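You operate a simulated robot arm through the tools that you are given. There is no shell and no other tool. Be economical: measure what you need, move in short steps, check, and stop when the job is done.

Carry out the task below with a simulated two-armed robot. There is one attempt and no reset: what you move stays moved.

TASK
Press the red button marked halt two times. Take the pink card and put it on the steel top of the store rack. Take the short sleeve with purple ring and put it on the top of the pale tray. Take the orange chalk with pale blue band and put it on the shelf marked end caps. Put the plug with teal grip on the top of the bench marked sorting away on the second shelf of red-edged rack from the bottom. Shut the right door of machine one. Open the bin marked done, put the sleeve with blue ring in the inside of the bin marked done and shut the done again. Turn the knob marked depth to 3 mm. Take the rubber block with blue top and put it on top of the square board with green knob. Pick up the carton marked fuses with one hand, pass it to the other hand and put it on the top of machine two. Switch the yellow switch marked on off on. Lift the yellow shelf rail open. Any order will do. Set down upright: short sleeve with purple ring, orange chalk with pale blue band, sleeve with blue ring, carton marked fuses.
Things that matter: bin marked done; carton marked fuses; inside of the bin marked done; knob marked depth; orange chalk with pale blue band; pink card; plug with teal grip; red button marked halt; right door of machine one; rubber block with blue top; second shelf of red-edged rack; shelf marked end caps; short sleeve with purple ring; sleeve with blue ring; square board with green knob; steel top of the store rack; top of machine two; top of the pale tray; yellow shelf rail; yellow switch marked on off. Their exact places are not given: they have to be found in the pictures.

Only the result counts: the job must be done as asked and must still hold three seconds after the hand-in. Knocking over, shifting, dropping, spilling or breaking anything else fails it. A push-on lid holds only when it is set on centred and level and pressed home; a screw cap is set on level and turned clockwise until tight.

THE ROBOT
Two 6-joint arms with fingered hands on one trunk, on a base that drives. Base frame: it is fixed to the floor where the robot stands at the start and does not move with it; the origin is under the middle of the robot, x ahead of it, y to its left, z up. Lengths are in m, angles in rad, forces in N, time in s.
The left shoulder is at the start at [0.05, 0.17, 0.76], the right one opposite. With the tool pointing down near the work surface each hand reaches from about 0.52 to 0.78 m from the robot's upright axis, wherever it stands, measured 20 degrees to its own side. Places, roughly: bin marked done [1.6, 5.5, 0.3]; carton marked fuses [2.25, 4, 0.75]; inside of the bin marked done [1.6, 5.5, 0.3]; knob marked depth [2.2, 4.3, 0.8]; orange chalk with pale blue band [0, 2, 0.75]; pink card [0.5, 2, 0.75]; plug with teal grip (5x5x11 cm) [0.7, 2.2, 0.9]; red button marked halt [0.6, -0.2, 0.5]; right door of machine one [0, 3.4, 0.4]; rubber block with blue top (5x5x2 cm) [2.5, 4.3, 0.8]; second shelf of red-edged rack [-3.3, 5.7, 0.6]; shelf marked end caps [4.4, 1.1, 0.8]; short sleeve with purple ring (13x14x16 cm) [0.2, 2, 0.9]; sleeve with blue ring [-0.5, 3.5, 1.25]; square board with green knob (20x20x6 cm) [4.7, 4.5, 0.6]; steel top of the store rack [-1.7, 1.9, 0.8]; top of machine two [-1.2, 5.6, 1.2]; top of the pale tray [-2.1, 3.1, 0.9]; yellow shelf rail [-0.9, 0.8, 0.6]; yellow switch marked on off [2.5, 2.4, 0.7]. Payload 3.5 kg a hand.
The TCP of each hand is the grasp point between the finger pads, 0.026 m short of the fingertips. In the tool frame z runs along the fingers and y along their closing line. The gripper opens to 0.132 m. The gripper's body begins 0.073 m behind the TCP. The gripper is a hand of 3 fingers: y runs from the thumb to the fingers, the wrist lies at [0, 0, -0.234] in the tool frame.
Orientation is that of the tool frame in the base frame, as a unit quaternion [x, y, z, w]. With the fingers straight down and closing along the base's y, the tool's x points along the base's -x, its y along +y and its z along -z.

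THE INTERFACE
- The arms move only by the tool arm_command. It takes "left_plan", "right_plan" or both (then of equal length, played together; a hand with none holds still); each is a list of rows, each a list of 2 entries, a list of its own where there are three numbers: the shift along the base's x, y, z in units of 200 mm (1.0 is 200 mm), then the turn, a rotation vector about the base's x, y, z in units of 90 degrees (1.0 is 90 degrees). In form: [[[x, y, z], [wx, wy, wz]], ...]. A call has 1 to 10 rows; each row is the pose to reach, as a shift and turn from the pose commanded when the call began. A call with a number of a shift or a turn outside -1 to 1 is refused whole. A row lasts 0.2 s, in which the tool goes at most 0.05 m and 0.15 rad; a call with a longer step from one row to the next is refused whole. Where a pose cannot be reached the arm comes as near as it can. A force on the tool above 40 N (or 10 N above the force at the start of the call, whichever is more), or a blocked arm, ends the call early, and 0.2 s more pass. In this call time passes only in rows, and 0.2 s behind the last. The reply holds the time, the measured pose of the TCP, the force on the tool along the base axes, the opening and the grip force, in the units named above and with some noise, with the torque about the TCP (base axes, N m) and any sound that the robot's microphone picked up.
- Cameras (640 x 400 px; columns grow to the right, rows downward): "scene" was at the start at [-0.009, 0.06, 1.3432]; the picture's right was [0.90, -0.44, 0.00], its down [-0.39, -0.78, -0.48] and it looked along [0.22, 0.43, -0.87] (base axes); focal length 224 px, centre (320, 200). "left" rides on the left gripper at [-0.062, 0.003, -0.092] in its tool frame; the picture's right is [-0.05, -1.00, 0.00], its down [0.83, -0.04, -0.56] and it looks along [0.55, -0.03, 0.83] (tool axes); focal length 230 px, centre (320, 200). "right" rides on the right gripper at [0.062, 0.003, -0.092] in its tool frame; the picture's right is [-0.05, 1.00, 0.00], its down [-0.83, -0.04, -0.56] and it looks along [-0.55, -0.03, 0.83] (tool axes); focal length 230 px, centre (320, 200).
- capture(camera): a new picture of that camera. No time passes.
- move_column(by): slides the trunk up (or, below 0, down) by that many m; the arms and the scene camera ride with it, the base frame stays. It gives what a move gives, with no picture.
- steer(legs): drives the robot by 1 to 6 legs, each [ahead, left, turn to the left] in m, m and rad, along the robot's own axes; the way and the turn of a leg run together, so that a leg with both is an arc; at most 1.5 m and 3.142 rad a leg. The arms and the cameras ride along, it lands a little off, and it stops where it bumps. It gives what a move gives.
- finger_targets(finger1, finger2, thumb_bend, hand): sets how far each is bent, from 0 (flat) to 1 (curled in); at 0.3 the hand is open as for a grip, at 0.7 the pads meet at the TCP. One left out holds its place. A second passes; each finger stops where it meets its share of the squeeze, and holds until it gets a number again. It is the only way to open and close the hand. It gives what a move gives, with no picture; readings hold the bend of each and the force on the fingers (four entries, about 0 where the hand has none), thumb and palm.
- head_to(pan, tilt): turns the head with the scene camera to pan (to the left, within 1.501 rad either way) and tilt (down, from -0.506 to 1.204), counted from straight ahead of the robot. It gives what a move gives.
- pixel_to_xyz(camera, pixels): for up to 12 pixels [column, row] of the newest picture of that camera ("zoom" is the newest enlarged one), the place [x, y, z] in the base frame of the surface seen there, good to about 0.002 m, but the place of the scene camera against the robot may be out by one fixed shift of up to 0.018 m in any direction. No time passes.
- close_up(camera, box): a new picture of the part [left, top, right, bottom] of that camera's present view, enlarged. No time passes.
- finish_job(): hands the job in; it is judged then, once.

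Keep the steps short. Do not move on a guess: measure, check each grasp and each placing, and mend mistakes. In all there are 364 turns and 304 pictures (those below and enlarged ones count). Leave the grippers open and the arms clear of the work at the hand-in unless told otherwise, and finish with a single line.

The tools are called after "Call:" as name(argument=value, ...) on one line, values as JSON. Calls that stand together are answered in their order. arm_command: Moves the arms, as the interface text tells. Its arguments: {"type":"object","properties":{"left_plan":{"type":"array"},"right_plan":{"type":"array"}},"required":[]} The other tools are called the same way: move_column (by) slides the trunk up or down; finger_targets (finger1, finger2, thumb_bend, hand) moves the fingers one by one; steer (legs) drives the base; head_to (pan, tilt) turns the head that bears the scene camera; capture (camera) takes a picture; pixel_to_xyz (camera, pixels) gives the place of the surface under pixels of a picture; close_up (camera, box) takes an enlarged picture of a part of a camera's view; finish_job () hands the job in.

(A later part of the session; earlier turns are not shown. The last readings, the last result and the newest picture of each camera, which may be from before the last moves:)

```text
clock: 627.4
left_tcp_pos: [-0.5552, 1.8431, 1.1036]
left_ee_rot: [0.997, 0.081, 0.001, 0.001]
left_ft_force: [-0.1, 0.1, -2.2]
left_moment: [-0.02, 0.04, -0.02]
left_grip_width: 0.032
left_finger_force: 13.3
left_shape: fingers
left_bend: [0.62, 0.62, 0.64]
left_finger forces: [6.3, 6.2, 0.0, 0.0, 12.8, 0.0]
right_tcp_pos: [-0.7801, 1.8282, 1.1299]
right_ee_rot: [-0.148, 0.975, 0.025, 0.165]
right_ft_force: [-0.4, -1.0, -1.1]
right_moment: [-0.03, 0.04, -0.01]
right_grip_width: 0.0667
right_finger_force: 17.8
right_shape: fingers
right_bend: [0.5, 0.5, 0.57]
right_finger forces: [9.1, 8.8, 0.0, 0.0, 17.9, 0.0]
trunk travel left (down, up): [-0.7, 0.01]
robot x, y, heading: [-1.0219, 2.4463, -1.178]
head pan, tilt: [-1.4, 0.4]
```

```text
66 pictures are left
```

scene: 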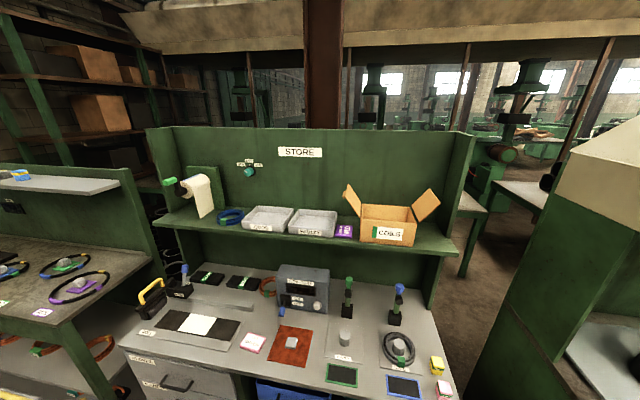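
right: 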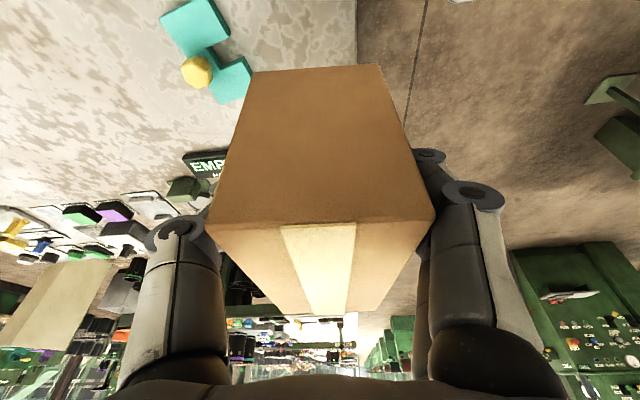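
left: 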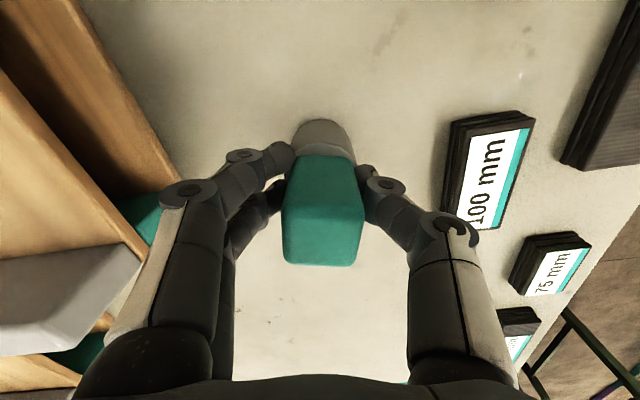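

The aisle is clear. I'll drive backwards (north) 2.9 m and then look around.

Call:
steer(legs=[[-1.45, 0.0, 0], [-1.4, 0.0, 0]])

Call:
head_to(pan=1.45, tilt=0.6)

Call:
capture(camera="scene")

Call:
head_to(pan=-1.45, tilt=0.6)

Call:
capture(camera="scene")

```text
clock: 641.3
left_tcp_pos: [-1.5833, 4.5147, 1.1022]
left_ee_rot: [0.998, 0.057, 0.001, 0.001]
left_ft_force: [0.7, 0.0, -2.0]
left_moment: [0.0, -0.01, 0.04]
left_grip_width: 0.0321
left_finger_force: 12.9
left_shape: fingers
left_bend: [0.62, 0.62, 0.64]
left_finger forces: [6.4, 6.4, 0.0, 0.0, 12.7, 0.0]
right_tcp_pos: [-1.8085, 4.5093, 1.1299]
right_ee_rot: [-0.126, 0.978, 0.022, 0.166]
right_ft_force: [-0.4, -0.1, -1.7]
right_moment: [-0.01, 0.04, 0.03]
right_grip_width: 0.0666
right_finger_force: 18.1
right_shape: fingers
right_bend: [0.5, 0.5, 0.57]
right_finger forces: [9.1, 8.8, 0.0, 0.1, 17.9, 0.0]
trunk travel left (down, up): [-0.7, 0.01]
robot x, y, heading: [-2.0225, 5.1391, -1.227]
head pan, tilt: [-1.4, 0.4]
```

```text
clock: 643.8
left_tcp_pos: [-1.583, 4.5152, 1.1032]
left_ee_rot: [0.998, 0.057, 0.001, 0.001]
left_ft_force: [-0.7, 0.0, -2.9]
left_moment: [0.04, -0.03, -0.05]
left_grip_width: 0.0323
left_finger_force: 12.4
left_shape: fingers
left_bend: [0.62, 0.62, 0.64]
left_finger forces: [6.4, 6.3, 0.0, 0.0, 12.7, 0.0]
right_tcp_pos: [-1.8078, 4.5103, 1.1312]
right_ee_rot: [-0.126, 0.978, 0.021, 0.165]
right_ft_force: [0.3, -0.3, -1.2]
right_moment: [-0.01, 0.01, 0.01]
right_grip_width: 0.0667
right_finger_force: 18.1
right_shape: fingers
right_bend: [0.5, 0.5, 0.57]
right_finger forces: [9.1, 8.8, 0.0, 0.0, 17.9, 0.1]
trunk travel left (down, up): [-0.7, 0.01]
robot x, y, heading: [-2.0197, 5.1375, -1.228]
head pan, tilt: [1.45, 0.6]
```

```text
65 pictures are left
```

scene: 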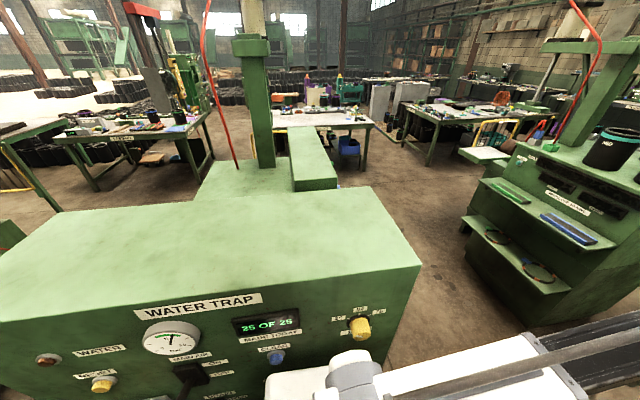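

```text
clock: 646.3
left_tcp_pos: [-1.5828, 4.5154, 1.1038]
left_ee_rot: [0.998, 0.057, 0.0, 0.001]
left_ft_force: [-0.2, -0.5, -2.0]
left_moment: [0.02, 0.01, -0.01]
left_grip_width: 0.0321
left_finger_force: 12.2
left_shape: fingers
left_bend: [0.62, 0.62, 0.64]
left_finger forces: [6.5, 6.3, 0.1, 0.0, 12.6, 0.0]
right_tcp_pos: [-1.8081, 4.5081, 1.129]
right_ee_rot: [-0.127, 0.978, 0.022, 0.166]
right_ft_force: [0.5, 0.5, -1.6]
right_moment: [-0.02, 0.02, 0.01]
right_grip_width: 0.0668
right_finger_force: 17.9
right_shape: fingers
right_bend: [0.5, 0.5, 0.57]
right_finger forces: [9.1, 8.8, 0.1, 0.0, 17.9, 0.1]
trunk travel left (down, up): [-0.7, 0.01]
robot x, y, heading: [-2.0157, 5.139, -1.229]
head pan, tilt: [-1.45, 0.6]
```

```text
64 pictures are left
```

scene: 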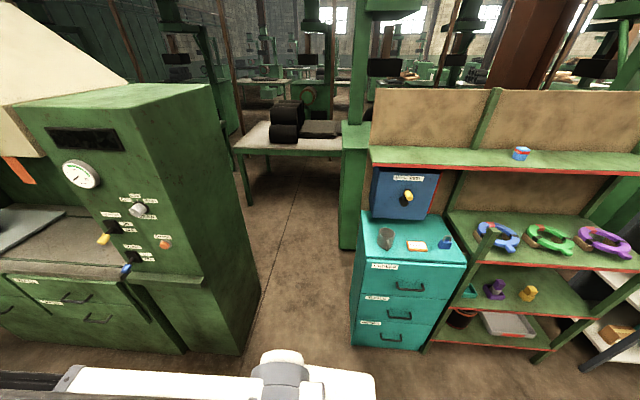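

The red-edged rack is at right: second shelf from the bottom holds coloured plugs. I'll measure it.

Call:
close_up(camera="scene", box=[340, 190, 640, 370])

Call:
pixel_to_xyz(camera="scene", pixels=[[480, 280], [470, 295], [495, 288], [527, 292], [510, 310], [560, 310], [475, 243], [480, 330], [470, 270], [445, 330]])

```text
2.13 times, centred on (490, 280) of scene
```

zoom: 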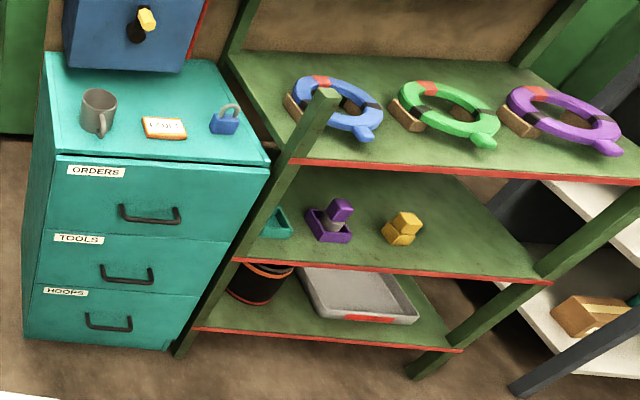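

```text
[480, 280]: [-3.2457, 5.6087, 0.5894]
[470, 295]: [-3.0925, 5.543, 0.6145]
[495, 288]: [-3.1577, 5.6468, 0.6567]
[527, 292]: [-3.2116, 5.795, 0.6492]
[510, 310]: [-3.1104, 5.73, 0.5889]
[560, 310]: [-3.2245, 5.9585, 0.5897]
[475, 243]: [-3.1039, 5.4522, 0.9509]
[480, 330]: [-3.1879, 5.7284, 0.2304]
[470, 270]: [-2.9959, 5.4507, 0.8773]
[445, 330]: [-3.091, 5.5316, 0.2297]
```

Second shelf z≈0.58 with free room right of the yellow plug. First the carton: look at machine two's top again and measure.

Call:
head_to(pan=1.3, tilt=0.7)

Call:
capture(camera="scene")

```text
clock: 648.7
left_tcp_pos: [-1.5827, 4.5153, 1.1028]
left_ee_rot: [0.998, 0.056, 0.001, 0.0]
left_ft_force: [-0.2, 0.4, -2.2]
left_moment: [-0.02, 0.02, -0.01]
left_grip_width: 0.0318
left_finger_force: 13.0
left_shape: fingers
left_bend: [0.62, 0.62, 0.64]
left_finger forces: [6.5, 6.3, 0.0, 0.0, 12.7, 0.1]
right_tcp_pos: [-1.809, 4.5104, 1.1293]
right_ee_rot: [-0.126, 0.978, 0.021, 0.165]
right_ft_force: [0.0, 0.0, -1.0]
right_moment: [-0.01, 0.04, 0.04]
right_grip_width: 0.0665
right_finger_force: 17.5
right_shape: fingers
right_bend: [0.5, 0.5, 0.57]
right_finger forces: [9.1, 8.8, 0.1, 0.1, 17.9, 0.0]
trunk travel left (down, up): [-0.7, 0.01]
robot x, y, heading: [-2.021, 5.1366, -1.226]
head pan, tilt: [1.3, 0.7]
```

```text
62 pictures are left
```

scene: 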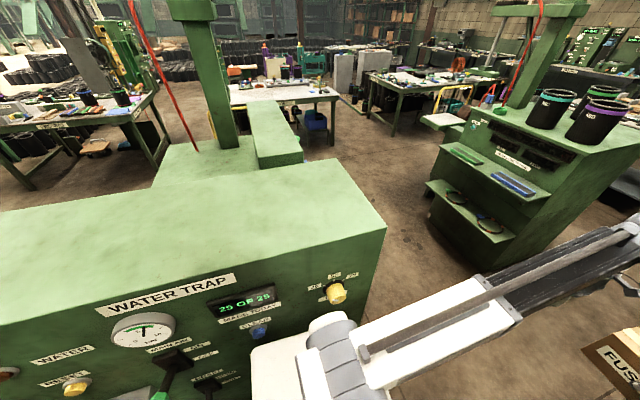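

Call:
pixel_to_xyz(camera="scene", pixels=[[380, 225], [340, 165], [300, 200], [200, 230], [60, 300], [210, 155], [250, 130], [20, 240], [340, 290], [250, 200]])

```text
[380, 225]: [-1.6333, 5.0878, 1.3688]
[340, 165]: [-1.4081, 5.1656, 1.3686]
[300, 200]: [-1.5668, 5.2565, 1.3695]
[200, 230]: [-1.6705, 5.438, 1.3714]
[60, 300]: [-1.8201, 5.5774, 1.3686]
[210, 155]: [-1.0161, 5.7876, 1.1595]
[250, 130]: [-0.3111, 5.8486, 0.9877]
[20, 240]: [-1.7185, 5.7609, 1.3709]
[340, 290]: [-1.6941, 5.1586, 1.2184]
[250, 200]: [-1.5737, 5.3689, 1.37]
```

Call:
pixel_to_xyz(camera="scene", pixels=[[432, 185], [445, 150], [470, 118], [435, 215], [500, 270], [270, 160], [215, 190], [160, 170], [300, 150], [560, 100]])

Call:
close_up(camera="scene", box=[140, 60, 400, 240])

```text
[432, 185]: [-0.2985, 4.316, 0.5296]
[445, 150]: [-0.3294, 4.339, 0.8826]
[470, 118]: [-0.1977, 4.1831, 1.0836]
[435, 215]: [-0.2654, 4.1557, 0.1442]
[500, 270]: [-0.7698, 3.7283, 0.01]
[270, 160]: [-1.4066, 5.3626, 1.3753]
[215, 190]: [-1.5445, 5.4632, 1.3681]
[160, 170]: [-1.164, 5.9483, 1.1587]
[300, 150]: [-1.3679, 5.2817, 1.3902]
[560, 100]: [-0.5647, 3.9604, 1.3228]
```

```text
2.22 times, centred on (270, 150) of scene
```

zoom: 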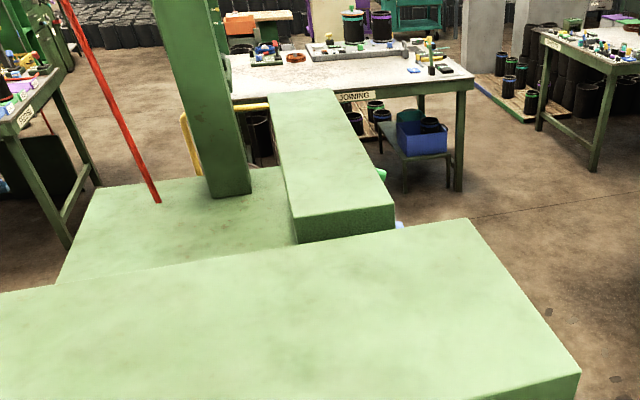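

Machine two's work top (z≈1.15) is hidden behind a tall water-trap cabinet (z 1.37) and a raised front beam, so I must reach it from another side. I'll drive further north and look at its back.

Call:
steer(legs=[[-1.0, -0.06, 0.04]])

Call:
head_to(pan=1.3, tilt=0.55)

Call:
capture(camera="scene")

```text
clock: 650.6
left_tcp_pos: [-1.6472, 4.6576, 1.0945]
left_ee_rot: [0.998, 0.056, -0.001, -0.004]
left_ft_force: [0.9, -0.5, -2.3]
left_moment: [-0.02, 0.0, 0.03]
left_grip_width: 0.0324
left_finger_force: 12.1
left_shape: fingers
left_bend: [0.62, 0.62, 0.64]
left_finger forces: [6.3, 6.5, 0.1, 0.0, 12.8, 0.0]
right_tcp_pos: [-1.8722, 4.6534, 1.1214]
right_ee_rot: [-0.124, 0.978, 0.026, 0.164]
right_ft_force: [-0.8, 0.0, -1.4]
right_moment: [-0.03, 0.04, -0.02]
right_grip_width: 0.0668
right_finger_force: 18.3
right_shape: fingers
right_bend: [0.5, 0.5, 0.57]
right_finger forces: [9.3, 8.9, 0.0, 0.0, 18.3, 0.0]
trunk travel left (down, up): [-0.7, 0.01]
robot x, y, heading: [-2.0924, 5.289, -1.231]
head pan, tilt: [1.3, 0.7]
stopped in leg 1: the robot was blocked; the commanded pose is now the measured one
```

```text
clock: 651.3
left_tcp_pos: [-1.6457, 4.6578, 1.0917]
left_ee_rot: [0.998, 0.057, 0.0, -0.004]
left_ft_force: [0.5, 0.0, -2.8]
left_moment: [0.0, 0.04, 0.02]
left_grip_width: 0.0323
left_finger_force: 12.9
left_shape: fingers
left_bend: [0.62, 0.62, 0.64]
left_finger forces: [6.3, 6.5, 0.0, 0.0, 12.8, 0.1]
right_tcp_pos: [-1.8706, 4.6525, 1.1195]
right_ee_rot: [-0.126, 0.978, 0.027, 0.163]
right_ft_force: [-0.2, -0.1, -0.5]
right_moment: [0.01, 0.01, -0.02]
right_grip_width: 0.0669
right_finger_force: 17.9
right_shape: fingers
right_bend: [0.5, 0.5, 0.57]
right_finger forces: [9.3, 9.0, 0.0, 0.0, 18.3, 0.1]
trunk travel left (down, up): [-0.7, 0.01]
robot x, y, heading: [-2.0926, 5.2933, -1.23]
head pan, tilt: [1.3, 0.55]
```

```text
60 pictures are left
```

scene: 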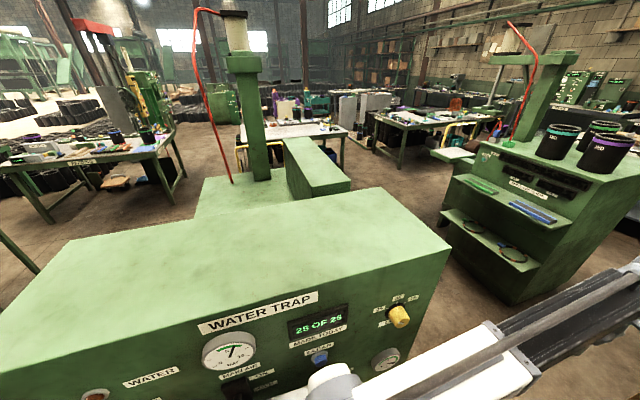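

The base brushed the water-trap cabinet. I'll move 0.15 m west away from it, then continue north.

Call:
steer(legs=[[0, -0.16, 0.04]])

Call:
capture(camera="scene")

Call:
pixel_to_xyz(camera="scene", pixels=[[60, 380], [20, 390], [330, 300], [80, 250], [180, 200]])

```text
clock: 652.8
left_tcp_pos: [-1.7757, 4.6302, 1.1032]
left_ee_rot: [0.997, 0.077, 0.001, 0.001]
left_ft_force: [-0.1, -1.2, -1.7]
left_moment: [0.0, 0.03, 0.04]
left_grip_width: 0.0321
left_finger_force: 12.8
left_shape: fingers
left_bend: [0.62, 0.62, 0.64]
left_finger forces: [6.2, 6.5, 0.0, 0.0, 12.8, 0.1]
right_tcp_pos: [-2.0012, 4.6163, 1.1289]
right_ee_rot: [-0.145, 0.975, 0.024, 0.165]
right_ft_force: [0.5, -0.9, -1.2]
right_moment: [0.02, 0.01, 0.0]
right_grip_width: 0.0666
right_finger_force: 17.6
right_shape: fingers
right_bend: [0.5, 0.5, 0.57]
right_finger forces: [9.3, 8.9, 0.1, 0.0, 18.3, 0.0]
trunk travel left (down, up): [-0.7, 0.01]
robot x, y, heading: [-2.2386, 5.236, -1.186]
head pan, tilt: [1.3, 0.55]
```

```text
59 pictures are left
```

scene: 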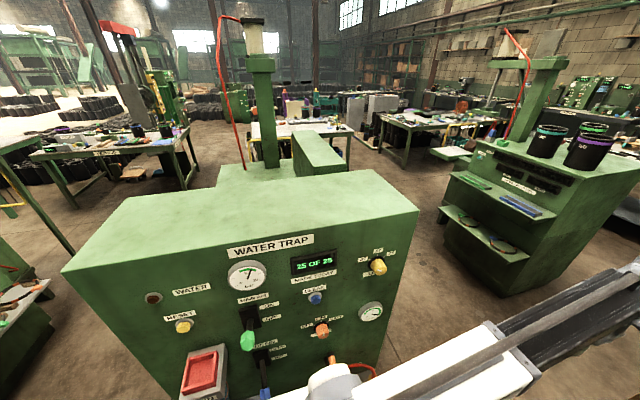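

```text
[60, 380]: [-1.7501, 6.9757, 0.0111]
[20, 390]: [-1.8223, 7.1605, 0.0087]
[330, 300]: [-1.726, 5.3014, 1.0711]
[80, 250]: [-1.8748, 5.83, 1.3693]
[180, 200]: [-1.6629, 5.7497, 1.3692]
```

The floor north of machine two is open. I'll back up 1.0 m, check, then slide east behind it.

Call:
steer(legs=[[-1.0, 0, 0]])

Call:
head_to(pan=0.95, tilt=0.6)

Call:
capture(camera="scene")

```text
clock: 657.9
left_tcp_pos: [-2.15, 5.5587, 1.1027]
left_ee_rot: [0.997, 0.082, 0.001, 0.001]
left_ft_force: [0.3, 1.1, -1.8]
left_moment: [0.01, 0.01, 0.01]
left_grip_width: 0.0321
left_finger_force: 13.5
left_shape: fingers
left_bend: [0.62, 0.62, 0.64]
left_finger forces: [6.2, 6.6, 0.0, 0.0, 12.8, 0.0]
right_tcp_pos: [-2.376, 5.5421, 1.1296]
right_ee_rot: [-0.15, 0.974, 0.025, 0.165]
right_ft_force: [0.6, 0.2, -0.5]
right_moment: [-0.05, 0.05, 0.03]
right_grip_width: 0.0665
right_finger_force: 18.2
right_shape: fingers
right_bend: [0.5, 0.5, 0.57]
right_finger forces: [9.3, 9.0, 0.0, 0.1, 18.3, 0.0]
trunk travel left (down, up): [-0.7, 0.01]
robot x, y, heading: [-2.6193, 6.1576, -1.177]
head pan, tilt: [1.3, 0.55]
```

```text
clock: 658.8
left_tcp_pos: [-2.1503, 5.558, 1.1031]
left_ee_rot: [0.997, 0.081, 0.001, 0.0]
left_ft_force: [0.0, 0.2, -1.7]
left_moment: [-0.02, 0.03, 0.02]
left_grip_width: 0.032
left_finger_force: 13.0
left_shape: fingers
left_bend: [0.62, 0.62, 0.64]
left_finger forces: [6.3, 6.5, 0.1, 0.0, 12.8, 0.1]
right_tcp_pos: [-2.3745, 5.542, 1.1298]
right_ee_rot: [-0.151, 0.975, 0.025, 0.164]
right_ft_force: [0.6, 0.8, -1.6]
right_moment: [0.03, 0.01, 0.0]
right_grip_width: 0.0668
right_finger_force: 18.1
right_shape: fingers
right_bend: [0.5, 0.5, 0.57]
right_finger forces: [9.3, 9.0, 0.1, 0.1, 18.4, 0.1]
trunk travel left (down, up): [-0.7, 0.01]
robot x, y, heading: [-2.6188, 6.157, -1.174]
head pan, tilt: [0.949, 0.6]
```

```text
58 pictures are left
```

scene: 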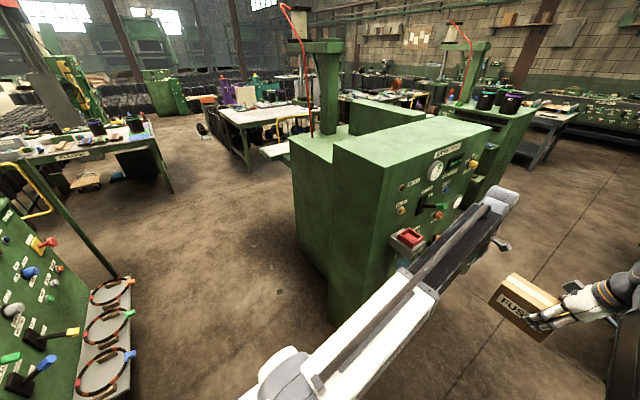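

Call:
pixel_to_xyz(camera="scene", pixels=[[300, 143], [325, 150], [345, 128], [333, 160], [380, 155], [330, 320], [300, 260], [125, 290], [80, 300], [380, 110], [315, 140], [10, 205]])

Call:
close_up(camera="scene", box=[270, 80, 450, 200])

```text
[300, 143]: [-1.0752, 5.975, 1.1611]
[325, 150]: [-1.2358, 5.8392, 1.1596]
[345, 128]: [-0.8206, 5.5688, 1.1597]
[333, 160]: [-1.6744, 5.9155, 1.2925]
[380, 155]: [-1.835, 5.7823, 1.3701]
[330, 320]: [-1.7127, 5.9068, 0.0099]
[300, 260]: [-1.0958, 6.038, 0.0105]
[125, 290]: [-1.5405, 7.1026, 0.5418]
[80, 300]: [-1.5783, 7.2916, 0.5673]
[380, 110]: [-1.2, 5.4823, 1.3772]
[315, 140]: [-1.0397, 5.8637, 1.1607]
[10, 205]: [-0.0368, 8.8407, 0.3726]
```

```text
3.33 times, centred on (360, 140) of scene
```

zoom: 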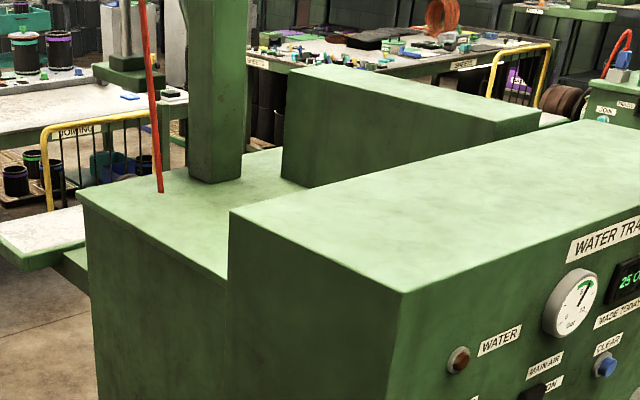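

Call:
pixel_to_xyz(camera="scene", pixels=[[40, 300], [5, 380], [75, 260], [75, 385], [120, 385], [5, 200], [128, 275], [40, 240]])

Call:
arm_command(right_plan=[[[0, 0, 0.2], [0, 0, 0]], [[0, 0, 0.4], [0, 0, 0]], [[0, 0, 0.6], [0, 0, 0]], [[0, 0, 0.7], [0, 0, 0]]])

```text
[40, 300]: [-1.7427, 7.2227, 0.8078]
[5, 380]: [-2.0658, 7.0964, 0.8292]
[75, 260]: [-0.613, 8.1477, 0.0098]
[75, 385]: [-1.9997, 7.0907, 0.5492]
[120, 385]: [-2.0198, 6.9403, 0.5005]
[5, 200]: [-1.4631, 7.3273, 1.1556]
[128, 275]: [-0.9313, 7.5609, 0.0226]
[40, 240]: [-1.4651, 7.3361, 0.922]
```

```text
clock: 659.8
left_tcp_pos: [-2.151, 5.5579, 1.1031]
left_ee_rot: [0.997, 0.083, 0.001, 0.001]
left_ft_force: [-0.1, -0.1, -2.5]
left_moment: [-0.01, 0.04, 0.03]
left_grip_width: 0.0321
left_finger_force: 13.1
left_shape: fingers
left_bend: [0.62, 0.62, 0.64]
left_finger forces: [6.3, 6.4, 0.1, 0.1, 12.8, 0.1]
right_tcp_pos: [-2.3754, 5.5433, 1.2709]
right_ee_rot: [-0.15, 0.975, 0.025, 0.165]
right_ft_force: [-0.3, 0.5, -1.3]
right_moment: [0.0, 0.0, -0.01]
right_grip_width: 0.0665
right_finger_force: 18.1
right_shape: fingers
right_bend: [0.5, 0.5, 0.57]
right_finger forces: [9.2, 8.9, 0.0, 0.1, 18.0, 0.1]
trunk travel left (down, up): [-0.7, 0.01]
robot x, y, heading: [-2.6211, 6.1612, -1.182]
head pan, tilt: [0.949, 0.6]
```

Machine three's front is at v≈7.35 (rings shelf to 7.18), so I have room at v≈6.82. I'll pull the left hand back/up out of the way, back up 0.13 m, and slide left 1.05 m behind machine two.

Call:
arm_command(left_plan=[[[-0.06, 0.16, 0.12], [0, 0, 0]], [[-0.13, 0.32, 0.25], [0, 0, 0]], [[-0.2, 0.48, 0.35], [0, 0, 0]], [[-0.265, 0.65, 0.45], [0, 0, 0]]])

Call:
steer(legs=[[-0.13, 0, -0.006], [0, 1.05, 0]])

Call:
head_to(pan=0.0, tilt=0.8)

Call:
capture(camera="scene")

```text
clock: 660.8
left_tcp_pos: [-2.2044, 5.6891, 1.1921]
left_ee_rot: [0.997, 0.081, 0.001, 0.002]
left_ft_force: [0.1, 0.1, -2.9]
left_moment: [0.0, 0.04, 0.04]
left_grip_width: 0.0322
left_finger_force: 12.9
left_shape: fingers
left_bend: [0.62, 0.62, 0.64]
left_finger forces: [6.3, 6.5, 0.0, 0.0, 12.8, 0.0]
right_tcp_pos: [-2.3758, 5.5423, 1.2703]
right_ee_rot: [-0.15, 0.975, 0.026, 0.165]
right_ft_force: [-0.7, 0.3, -0.6]
right_moment: [0.0, 0.04, -0.02]
right_grip_width: 0.0666
right_finger_force: 18.1
right_shape: fingers
right_bend: [0.5, 0.5, 0.57]
right_finger forces: [9.3, 8.9, 0.1, 0.0, 18.2, 0.1]
trunk travel left (down, up): [-0.7, 0.01]
robot x, y, heading: [-2.619, 6.162, -1.178]
head pan, tilt: [0.949, 0.6]
```

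```text
clock: 664.8
left_tcp_pos: [-1.771, 6.005, 1.1923]
left_ee_rot: [0.997, 0.076, 0.0, 0.002]
left_ft_force: [-0.2, 0.3, -3.0]
left_moment: [-0.05, 0.03, -0.02]
left_grip_width: 0.032
left_finger_force: 13.4
left_shape: fingers
left_bend: [0.62, 0.62, 0.64]
left_finger forces: [6.3, 6.3, 0.0, 0.0, 12.8, 0.1]
right_tcp_pos: [-1.9538, 5.8583, 1.2686]
right_ee_rot: [-0.136, 0.978, 0.027, 0.158]
right_ft_force: [-3.3, 1.0, -1.7]
right_moment: [0.01, 0.03, -0.08]
right_grip_width: 0.0665
right_finger_force: 20.9
right_shape: fingers
right_bend: [0.49, 0.49, 0.58]
right_finger forces: [10.3, 9.6, 0.0, 0.0, 22.8, 0.1]
trunk travel left (down, up): [-0.7, 0.01]
robot x, y, heading: [-2.1811, 6.479, -1.187]
head pan, tilt: [0.949, 0.6]
stopped in leg 2: the force on the tool passed its limit at 63 N (the readings are from after the stop); the commanded pose is now the measured one
```

```text
clock: 666.0
left_tcp_pos: [-1.7716, 6.0044, 1.1929]
left_ee_rot: [0.997, 0.076, 0.001, 0.002]
left_ft_force: [0.5, 0.0, -3.1]
left_moment: [-0.02, -0.02, -0.02]
left_grip_width: 0.0321
left_finger_force: 12.7
left_shape: fingers
left_bend: [0.62, 0.62, 0.64]
left_finger forces: [6.3, 6.4, 0.0, 0.0, 12.9, 0.0]
right_tcp_pos: [-1.9531, 5.8574, 1.2685]
right_ee_rot: [-0.136, 0.978, 0.027, 0.157]
right_ft_force: [-6.1, 7.0, -4.0]
right_moment: [0.06, 0.07, -0.15]
right_grip_width: 0.0666
right_finger_force: 26.0
right_shape: fingers
right_bend: [0.49, 0.49, 0.58]
right_finger forces: [11.1, 10.4, 0.1, 0.0, 30.5, 0.1]
trunk travel left (down, up): [-0.7, 0.01]
robot x, y, heading: [-2.1818, 6.4788, -1.19]
head pan, tilt: [0.0, 0.799]
```

```text
56 pictures are left
```

scene: 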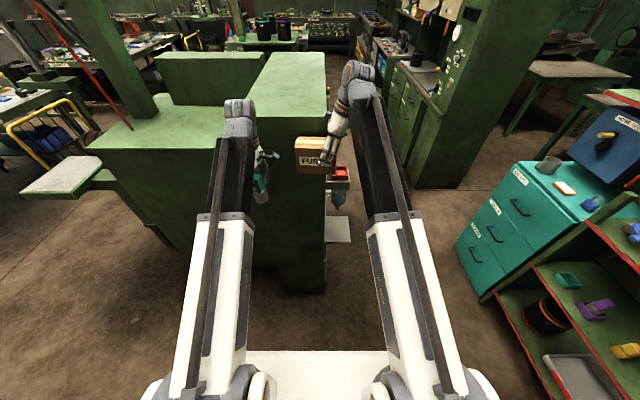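

The carton touched the cabinet's corner while sliding (still held). I'll back away to the west, turn partly east, and come around it diagonally.

Call:
steer(legs=[[0, -0.5, 0], [0, 0, 0.87], [0.69, 0.42, 0]])

Call:
capture(camera="scene")

Call:
capture(camera="right")

```text
clock: 675.0
left_tcp_pos: [-1.2268, 6.4859, 1.1914]
left_ee_rot: [0.873, 0.488, 0.0, -0.001]
left_ft_force: [-0.5, -0.5, -2.0]
left_moment: [-0.01, -0.01, 0.02]
left_grip_width: 0.0317
left_finger_force: 11.7
left_shape: fingers
left_bend: [0.62, 0.62, 0.64]
left_finger forces: [6.1, 6.2, 0.0, 0.1, 12.2, 0.1]
right_tcp_pos: [-1.2335, 6.2514, 1.268]
right_ee_rot: [-0.535, 0.83, 0.09, 0.13]
right_ft_force: [0.7, 0.0, -1.0]
right_moment: [-0.02, 0.0, 0.02]
right_grip_width: 0.0665
right_finger_force: 17.8
right_shape: fingers
right_bend: [0.49, 0.49, 0.58]
right_finger forces: [9.0, 8.6, 0.1, 0.0, 17.6, 0.0]
trunk travel left (down, up): [-0.7, 0.01]
robot x, y, heading: [-1.8552, 6.4825, -0.322]
head pan, tilt: [0.0, 0.799]
```

```text
55 pictures are left
```

scene: 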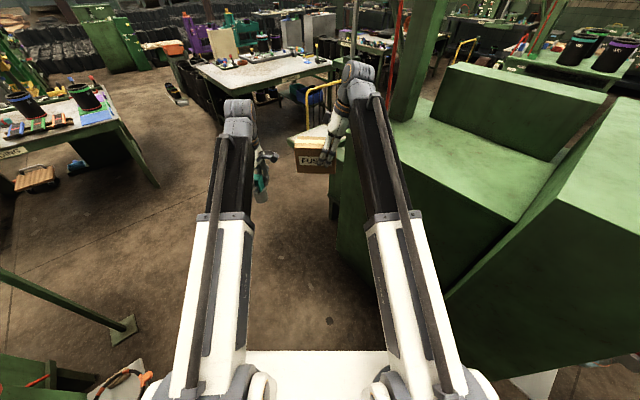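

```text
54 pictures are left
```

right: 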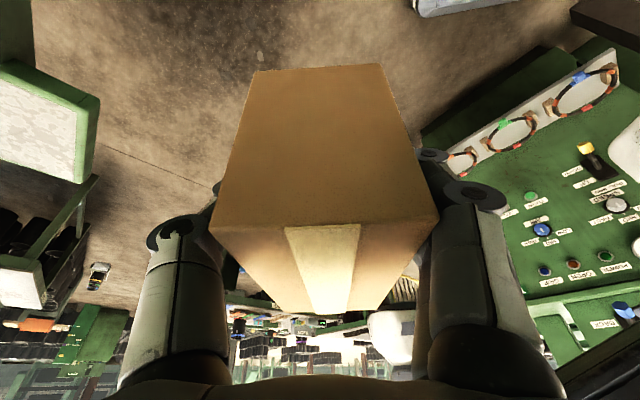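

Now I'll turn right 0.5 rad to bring the carton over machine two's top.

Call:
steer(legs=[[0, 0, -0.5]])

Call:
capture(camera="scene")

Call:
pixel_to_xyz(camera="scene", pixels=[[320, 120], [350, 180], [300, 190], [250, 130], [300, 90], [380, 160]])

```text
clock: 676.9
left_tcp_pos: [-1.3031, 6.184, 1.1927]
left_ee_rot: [0.967, 0.256, 0.001, 0.0]
left_ft_force: [0.4, 0.7, -1.7]
left_moment: [0.0, 0.03, -0.01]
left_grip_width: 0.0317
left_finger_force: 12.1
left_shape: fingers
left_bend: [0.62, 0.62, 0.64]
left_finger forces: [6.0, 6.1, 0.0, 0.1, 12.1, 0.0]
right_tcp_pos: [-1.4202, 5.9823, 1.2687]
right_ee_rot: [-0.313, 0.936, 0.056, 0.149]
right_ft_force: [-0.2, -0.1, -1.2]
right_moment: [0.01, 0.02, 0.01]
right_grip_width: 0.0661
right_finger_force: 17.2
right_shape: fingers
right_bend: [0.49, 0.49, 0.58]
right_finger forces: [8.9, 8.5, 0.1, 0.1, 17.4, 0.1]
trunk travel left (down, up): [-0.7, 0.01]
robot x, y, heading: [-1.8568, 6.4803, -0.815]
head pan, tilt: [0.0, 0.799]
```

```text
53 pictures are left
```

scene: 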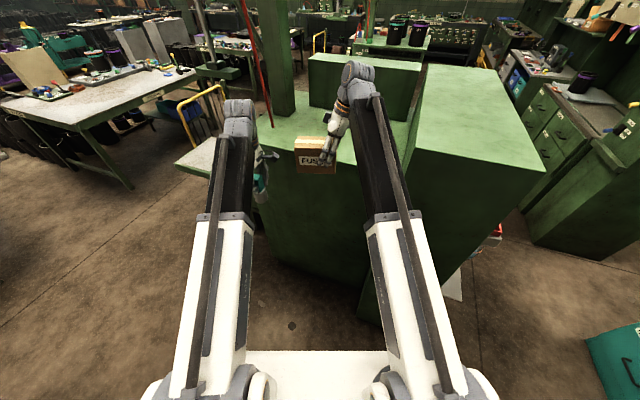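

```text
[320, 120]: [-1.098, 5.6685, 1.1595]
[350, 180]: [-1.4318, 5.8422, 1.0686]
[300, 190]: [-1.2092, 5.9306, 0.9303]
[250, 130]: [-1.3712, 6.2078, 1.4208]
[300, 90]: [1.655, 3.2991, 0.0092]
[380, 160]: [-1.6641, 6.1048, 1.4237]
```

Carton centre is ≈(-1.397,6.00); I'll aim for (-1.28,5.84) on the top. First nudge the left hand away, then drive 0.19 m ahead.

Call:
arm_command(left_plan=[[[0.1, 0.15, 0], [0, 0, 0]], [[0.2, 0.3, 0.05], [0, 0, 0]], [[0.25, 0.4, 0.05], [0, 0, 0]]])

Call:
steer(legs=[[0.19, -0.02, 0]])

Call:
capture(camera="scene")

Call:
capture(camera="right")

```text
clock: 677.7
left_tcp_pos: [-1.2541, 6.2648, 1.2034]
left_ee_rot: [0.966, 0.257, 0.002, 0.0]
left_ft_force: [0.2, -0.7, -2.3]
left_moment: [-0.02, 0.01, -0.02]
left_grip_width: 0.032
left_finger_force: 11.9
left_shape: fingers
left_bend: [0.62, 0.62, 0.64]
left_finger forces: [6.0, 6.0, 0.0, 0.0, 12.0, 0.0]
right_tcp_pos: [-1.4208, 5.9822, 1.2681]
right_ee_rot: [-0.313, 0.936, 0.056, 0.15]
right_ft_force: [-0.5, 0.2, -1.0]
right_moment: [-0.05, 0.03, 0.01]
right_grip_width: 0.0661
right_finger_force: 17.1
right_shape: fingers
right_bend: [0.49, 0.49, 0.58]
right_finger forces: [8.9, 8.6, 0.0, 0.1, 17.4, 0.0]
trunk travel left (down, up): [-0.7, 0.01]
robot x, y, heading: [-1.8559, 6.4829, -0.812]
head pan, tilt: [0.0, 0.799]
```

```text
clock: 679.2
left_tcp_pos: [-1.1393, 6.1125, 1.2026]
left_ee_rot: [0.966, 0.258, 0.001, 0.0]
left_ft_force: [0.7, -0.2, -3.1]
left_moment: [0.04, 0.02, 0.0]
left_grip_width: 0.0317
left_finger_force: 12.0
left_shape: fingers
left_bend: [0.62, 0.62, 0.64]
left_finger forces: [6.1, 6.1, 0.1, 0.1, 11.9, 0.0]
right_tcp_pos: [-1.3035, 5.8306, 1.2668]
right_ee_rot: [-0.313, 0.936, 0.055, 0.148]
right_ft_force: [0.8, 0.3, -0.6]
right_moment: [0.0, 0.05, 0.02]
right_grip_width: 0.0664
right_finger_force: 16.4
right_shape: fingers
right_bend: [0.49, 0.49, 0.58]
right_finger forces: [8.9, 8.4, 0.0, 0.0, 17.4, 0.0]
trunk travel left (down, up): [-0.7, 0.01]
robot x, y, heading: [-1.7446, 6.3301, -0.815]
head pan, tilt: [0.0, 0.799]
```

```text
52 pictures are left
```

scene: 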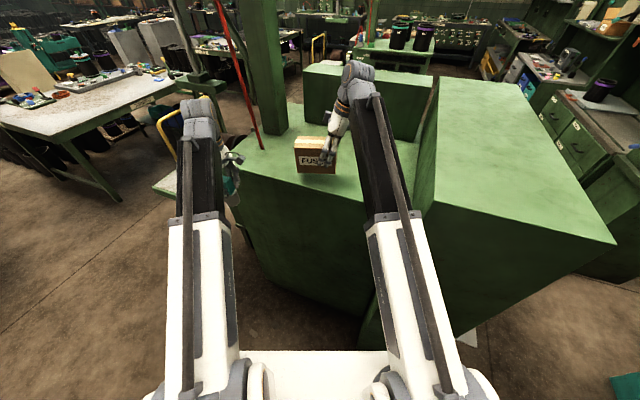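

```text
51 pictures are left
```

right: 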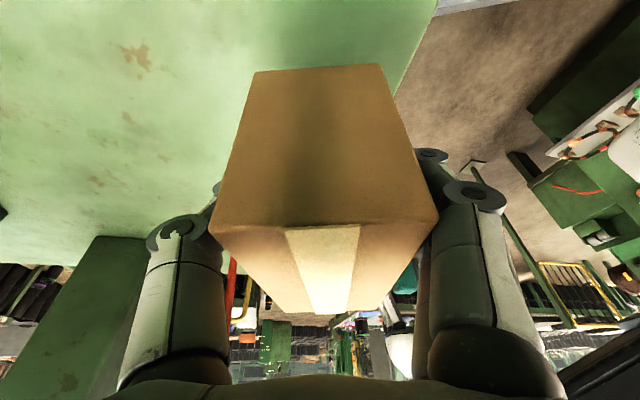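

Call:
pixel_to_xyz(camera="right", pixels=[[200, 100], [230, 60], [400, 60], [150, 180], [420, 30]])

Call:
arm_command(right_plan=[[[0, 0, -0.08], [0, 0, 0]], [[0, 0, -0.16], [0, 0, 0]], [[0, 0, -0.2], [0, 0, 0]], [[0, 0, -0.22], [0, 0, 0]]])

```text
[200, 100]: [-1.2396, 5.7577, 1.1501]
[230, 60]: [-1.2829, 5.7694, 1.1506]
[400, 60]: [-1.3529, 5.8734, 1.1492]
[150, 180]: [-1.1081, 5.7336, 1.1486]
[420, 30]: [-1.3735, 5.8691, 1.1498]
```

```text
clock: 680.2
left_tcp_pos: [-1.1398, 6.1138, 1.2029]
left_ee_rot: [0.966, 0.258, 0.001, 0.0]
left_ft_force: [0.7, -0.7, -3.3]
left_moment: [0.01, 0.0, 0.03]
left_grip_width: 0.0318
left_finger_force: 12.2
left_shape: fingers
left_bend: [0.62, 0.62, 0.64]
left_finger forces: [6.1, 6.0, 0.1, 0.0, 12.0, 0.0]
right_tcp_pos: [-1.304, 5.833, 1.2244]
right_ee_rot: [-0.313, 0.936, 0.055, 0.149]
right_ft_force: [0.9, -0.2, -1.0]
right_moment: [-0.03, 0.06, -0.02]
right_grip_width: 0.0662
right_finger_force: 17.3
right_shape: fingers
right_bend: [0.49, 0.49, 0.58]
right_finger forces: [8.9, 8.4, 0.0, 0.0, 17.4, 0.1]
trunk travel left (down, up): [-0.7, 0.01]
robot x, y, heading: [-1.7443, 6.3295, -0.817]
head pan, tilt: [0.0, 0.799]
```

Top z = 1.150. I'll creep down to contact (expected TCP ≈1.218).

Call:
arm_command(right_plan=[[[0, 0, -0.015], [0, 0, 0]], [[0, 0, -0.025], [0, 0, 0]], [[0, 0, -0.035], [0, 0, 0]], [[0, 0, -0.045], [0, 0, 0]], [[0, 0, -0.055], [0, 0, 0]]])

Call:
close_up(camera="scene", box=[240, 90, 400, 210])

```text
clock: 681.4
left_tcp_pos: [-1.1417, 6.1156, 1.2042]
left_ee_rot: [0.966, 0.258, 0.0, 0.002]
left_ft_force: [0.3, -0.4, -2.7]
left_moment: [0.0, 0.01, 0.02]
left_grip_width: 0.0319
left_finger_force: 12.1
left_shape: fingers
left_bend: [0.62, 0.62, 0.64]
left_finger forces: [6.0, 6.1, 0.0, 0.0, 12.0, 0.0]
right_tcp_pos: [-1.3053, 5.8331, 1.2168]
right_ee_rot: [-0.313, 0.936, 0.053, 0.15]
right_ft_force: [0.1, -2.2, 27.1]
right_moment: [0.06, -0.24, -0.02]
right_grip_width: 0.0661
right_finger_force: 18.9
right_shape: fingers
right_bend: [0.51, 0.51, 0.58]
right_finger forces: [8.5, 9.0, 0.0, 0.0, 20.1, 0.0]
trunk travel left (down, up): [-0.7, 0.01]
robot x, y, heading: [-1.7406, 6.3297, -0.818]
head pan, tilt: [0.0, 0.799]
```

```text
3.33 times, centred on (320, 150) of scene
```

zoom: 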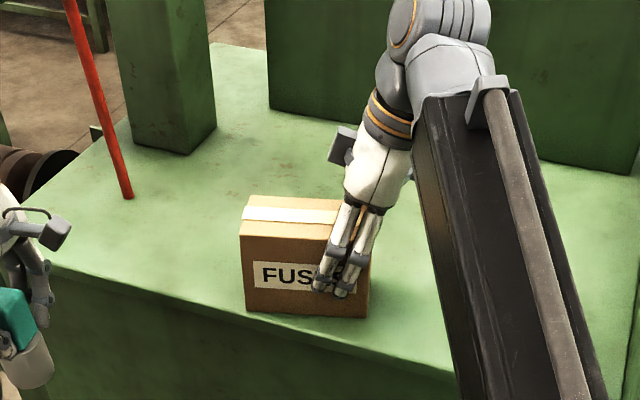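

The carton stands flat on machine two's top. I'll open the right hand and withdraw up and to the right.

Call:
finger_targets(hand="right", finger1=0.38, finger2=0.38, thumb_bend=0.38)

Call:
arm_command(right_plan=[[[-0.04, -0.033, 0.155], [0, 0, 0]], [[-0.08, -0.065, 0.31], [0, 0, 0]], [[-0.12, -0.1, 0.46], [0, 0, 0]]])

Call:
capture(camera="right")

Call:
close_up(camera="scene", box=[240, 90, 400, 210])

```text
clock: 682.4
left_tcp_pos: [-1.1393, 6.1136, 1.2022]
left_ee_rot: [0.966, 0.258, 0.001, 0.002]
left_ft_force: [0.3, 0.2, -2.1]
left_moment: [0.0, 0.01, -0.01]
left_grip_width: 0.0323
left_finger_force: 11.9
left_shape: fingers
left_bend: [0.62, 0.62, 0.64]
left_finger forces: [6.0, 6.0, 0.1, 0.1, 12.0, 0.1]
right_tcp_pos: [-1.3044, 5.831, 1.2123]
right_ee_rot: [-0.312, 0.937, 0.054, 0.149]
right_ft_force: [0.2, -0.1, -0.2]
right_moment: [0.01, 0.01, -0.01]
right_grip_width: 0.1082
right_finger_force: 0.0
right_shape: fingers
right_bend: [0.38, 0.38, 0.38]
right_finger forces: [0.1, 0.0, 0.1, 0.0, 0.0, 0.1]
trunk travel left (down, up): [-0.7, 0.01]
robot x, y, heading: [-1.7428, 6.3307, -0.819]
head pan, tilt: [0.0, 0.799]
```

```text
clock: 683.2
left_tcp_pos: [-1.1409, 6.1139, 1.2034]
left_ee_rot: [0.966, 0.258, 0.001, 0.001]
left_ft_force: [0.6, 0.5, -2.5]
left_moment: [0.0, -0.03, 0.0]
left_grip_width: 0.032
left_finger_force: 11.6
left_shape: fingers
left_bend: [0.62, 0.62, 0.64]
left_finger forces: [6.0, 6.0, 0.0, 0.0, 12.1, 0.1]
right_tcp_pos: [-1.329, 5.8129, 1.3054]
right_ee_rot: [-0.314, 0.936, 0.055, 0.149]
right_ft_force: [0.0, 0.1, 0.2]
right_moment: [0.04, -0.03, 0.01]
right_grip_width: 0.1083
right_finger_force: 0.1
right_shape: fingers
right_bend: [0.38, 0.38, 0.38]
right_finger forces: [0.1, 0.0, 0.0, 0.0, 0.0, 0.1]
trunk travel left (down, up): [-0.7, 0.01]
robot x, y, heading: [-1.7416, 6.3271, -0.817]
head pan, tilt: [0.0, 0.799]
```

```text
49 pictures are left
```

right: 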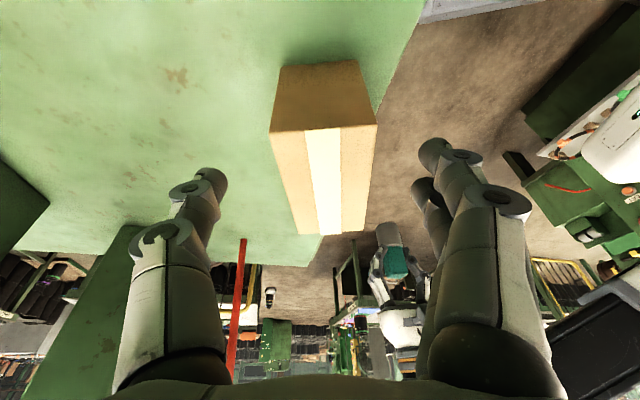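

```text
3.33 times, centred on (320, 150) of scene
```

zoom: 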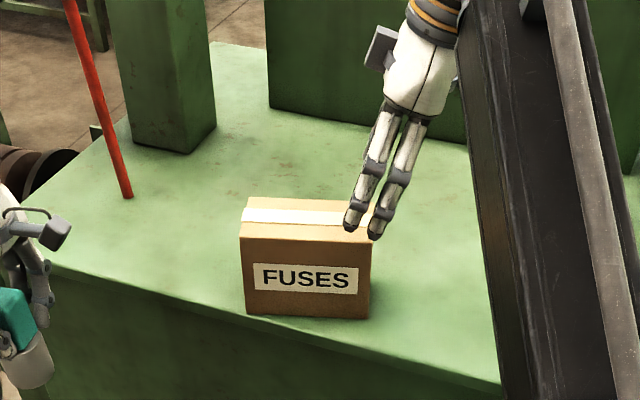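

Carton placed upright. I'll shift the right hand a little right, then back off the same way.

Call:
arm_command(right_plan=[[[-0.12, -0.1, 0.03], [0, 0, 0]], [[-0.25, -0.2, 0.05], [0, 0, 0]]])

Call:
steer(legs=[[-0.19, 0.02, 0], [0, 0, 0.45]])

Call:
close_up(camera="scene", box=[330, 60, 560, 220])

```text
clock: 683.8
left_tcp_pos: [-1.1402, 6.1134, 1.203]
left_ee_rot: [0.966, 0.258, 0.002, 0.0]
left_ft_force: [0.4, -0.2, -2.7]
left_moment: [0.0, 0.03, 0.02]
left_grip_width: 0.032
left_finger_force: 12.3
left_shape: fingers
left_bend: [0.62, 0.62, 0.64]
left_finger forces: [6.0, 6.1, 0.0, 0.0, 12.0, 0.0]
right_tcp_pos: [-1.3758, 5.7707, 1.3129]
right_ee_rot: [-0.314, 0.936, 0.052, 0.151]
right_ft_force: [-0.7, 0.7, 0.7]
right_moment: [-0.01, -0.01, -0.01]
right_grip_width: 0.1079
right_finger_force: 0.0
right_shape: fingers
right_bend: [0.38, 0.38, 0.38]
right_finger forces: [0.0, 0.1, 0.0, 0.0, 0.0, 0.0]
right hand out of reach, approached as far as the arm can: row 2
trunk travel left (down, up): [-0.7, 0.01]
robot x, y, heading: [-1.7458, 6.3265, -0.815]
head pan, tilt: [0.0, 0.799]
```

```text
clock: 686.7
left_tcp_pos: [-1.219, 6.5534, 1.2031]
left_ee_rot: [0.883, 0.47, 0.001, 0.001]
left_ft_force: [-1.2, 0.3, -2.4]
left_moment: [-0.02, -0.01, 0.02]
left_grip_width: 0.0317
left_finger_force: 11.7
left_shape: fingers
left_bend: [0.63, 0.62, 0.64]
left_finger forces: [6.0, 5.9, 0.0, 0.0, 11.9, 0.1]
right_tcp_pos: [-1.2788, 6.1413, 1.3123]
right_ee_rot: [-0.518, 0.841, 0.084, 0.135]
right_ft_force: [0.6, -0.2, -0.4]
right_moment: [-0.03, 0.0, 0.01]
right_grip_width: 0.108
right_finger_force: 0.0
right_shape: fingers
right_bend: [0.38, 0.38, 0.38]
right_finger forces: [0.0, 0.0, 0.1, 0.1, 0.0, 0.1]
trunk travel left (down, up): [-0.7, 0.01]
robot x, y, heading: [-1.852, 6.4791, -0.361]
head pan, tilt: [0.0, 0.799]
```

```text
2.50 times, centred on (445, 140) of scene
```

zoom: 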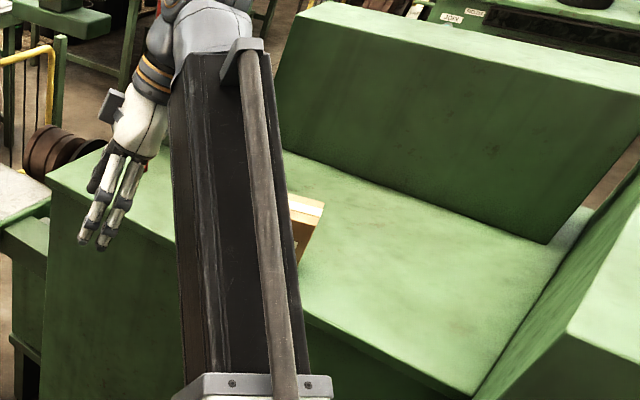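

Carton remains in place. I'll tuck the right hand in, reverse out to the aisle, and turn to face the red-edged rack (west).

Call:
arm_command(right_plan=[[[-0.15, 0.05, -0.1], [0, 0, 0]], [[-0.3, 0.1, -0.2], [0, 0, 0]], [[-0.45, 0.16, -0.35], [0, 0, 0]], [[-0.6, 0.22, -0.5], [0, 0, 0]], [[-0.78, 0.29, -0.65], [0, 0, 0]]])

Call:
steer(legs=[[-0.66, -0.44, 0], [0, 0, -1.2], [0, 0, -1.2]])

Call:
head_to(pan=0.1, tilt=0.8)

Call:
capture(camera="scene")

```text
clock: 687.9
left_tcp_pos: [-1.2185, 6.553, 1.203]
left_ee_rot: [0.882, 0.471, 0.002, 0.002]
left_ft_force: [0.5, 0.1, -2.6]
left_moment: [-0.03, 0.0, -0.05]
left_grip_width: 0.0317
left_finger_force: 11.6
left_shape: fingers
left_bend: [0.63, 0.62, 0.64]
left_finger forces: [5.9, 6.0, 0.0, 0.0, 11.9, 0.0]
right_tcp_pos: [-1.4374, 6.2002, 1.1812]
right_ee_rot: [-0.517, 0.841, 0.083, 0.137]
right_ft_force: [0.2, 0.1, 0.3]
right_moment: [0.03, -0.01, 0.0]
right_grip_width: 0.1079
right_finger_force: 0.1
right_shape: fingers
right_bend: [0.38, 0.38, 0.38]
right_finger forces: [0.1, 0.0, 0.1, 0.1, 0.0, 0.1]
trunk travel left (down, up): [-0.7, 0.01]
robot x, y, heading: [-1.8559, 6.4757, -0.36]
head pan, tilt: [0.0, 0.799]
```

```text
clock: 698.2
left_tcp_pos: [-3.0539, 5.8178, 1.2024]
left_ee_rot: [0.759, -0.651, 0.0, 0.001]
left_ft_force: [0.3, -0.1, -3.0]
left_moment: [-0.01, 0.03, 0.02]
left_grip_width: 0.0312
left_finger_force: 11.3
left_shape: fingers
left_bend: [0.63, 0.62, 0.65]
left_finger forces: [5.7, 5.5, 0.0, 0.1, 11.4, 0.0]
right_tcp_pos: [-3.1347, 6.2233, 1.1817]
right_ee_rot: [0.595, 0.788, -0.096, 0.127]
right_ft_force: [0.0, -0.1, -0.5]
right_moment: [0.03, -0.01, 0.0]
right_grip_width: 0.1083
right_finger_force: 0.1
right_shape: fingers
right_bend: [0.38, 0.38, 0.38]
right_finger forces: [0.1, 0.0, 0.0, 0.0, 0.0, 0.0]
trunk travel left (down, up): [-0.7, 0.01]
robot x, y, heading: [-2.6405, 6.3023, -2.752]
head pan, tilt: [0.0, 0.799]
```

```text
clock: 698.8
left_tcp_pos: [-3.0557, 5.8165, 1.2024]
left_ee_rot: [0.76, -0.65, -0.001, 0.001]
left_ft_force: [-0.3, 0.0, -2.6]
left_moment: [0.0, 0.02, 0.01]
left_grip_width: 0.0313
left_finger_force: 11.2
left_shape: fingers
left_bend: [0.63, 0.62, 0.65]
left_finger forces: [5.7, 5.6, 0.0, 0.0, 11.3, 0.1]
right_tcp_pos: [-3.1354, 6.2226, 1.1821]
right_ee_rot: [0.595, 0.788, -0.096, 0.128]
right_ft_force: [-0.1, 0.2, 0.6]
right_moment: [0.0, 0.0, 0.0]
right_grip_width: 0.1082
right_finger_force: 0.1
right_shape: fingers
right_bend: [0.38, 0.38, 0.38]
right_finger forces: [0.0, 0.1, 0.1, 0.0, 0.1, 0.1]
trunk travel left (down, up): [-0.7, 0.01]
robot x, y, heading: [-2.6368, 6.3025, -2.751]
head pan, tilt: [0.099, 0.799]
```

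```text
46 pictures are left
```

scene: 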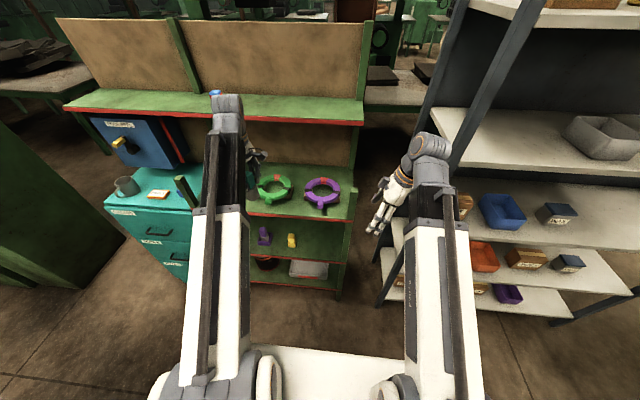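

Call:
close_up(camera="scene", box=[200, 150, 380, 310])

Call:
pixel_to_xyz(camera="scene", pixels=[[310, 245], [325, 258], [320, 235], [291, 240], [265, 235], [345, 255], [320, 215], [300, 120], [340, 290], [310, 262]])

```text
2.50 times, centred on (290, 230) of scene
```

zoom: 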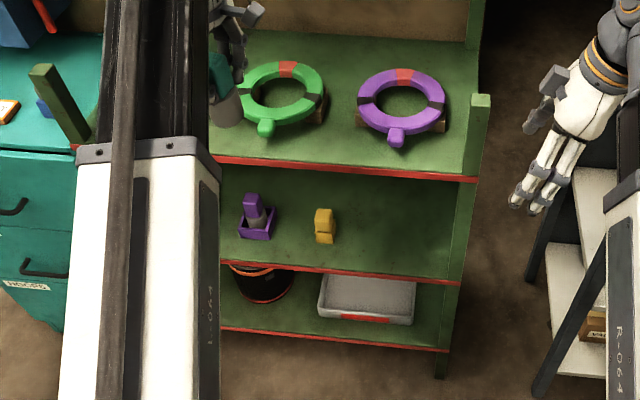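

```text
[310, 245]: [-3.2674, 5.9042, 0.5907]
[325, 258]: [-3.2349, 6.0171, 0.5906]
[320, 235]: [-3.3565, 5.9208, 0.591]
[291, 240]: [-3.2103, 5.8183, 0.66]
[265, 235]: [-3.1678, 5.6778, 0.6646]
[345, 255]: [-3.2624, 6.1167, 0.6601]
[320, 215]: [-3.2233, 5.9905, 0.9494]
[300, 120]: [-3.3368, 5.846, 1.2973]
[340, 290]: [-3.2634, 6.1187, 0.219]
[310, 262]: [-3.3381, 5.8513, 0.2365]
```

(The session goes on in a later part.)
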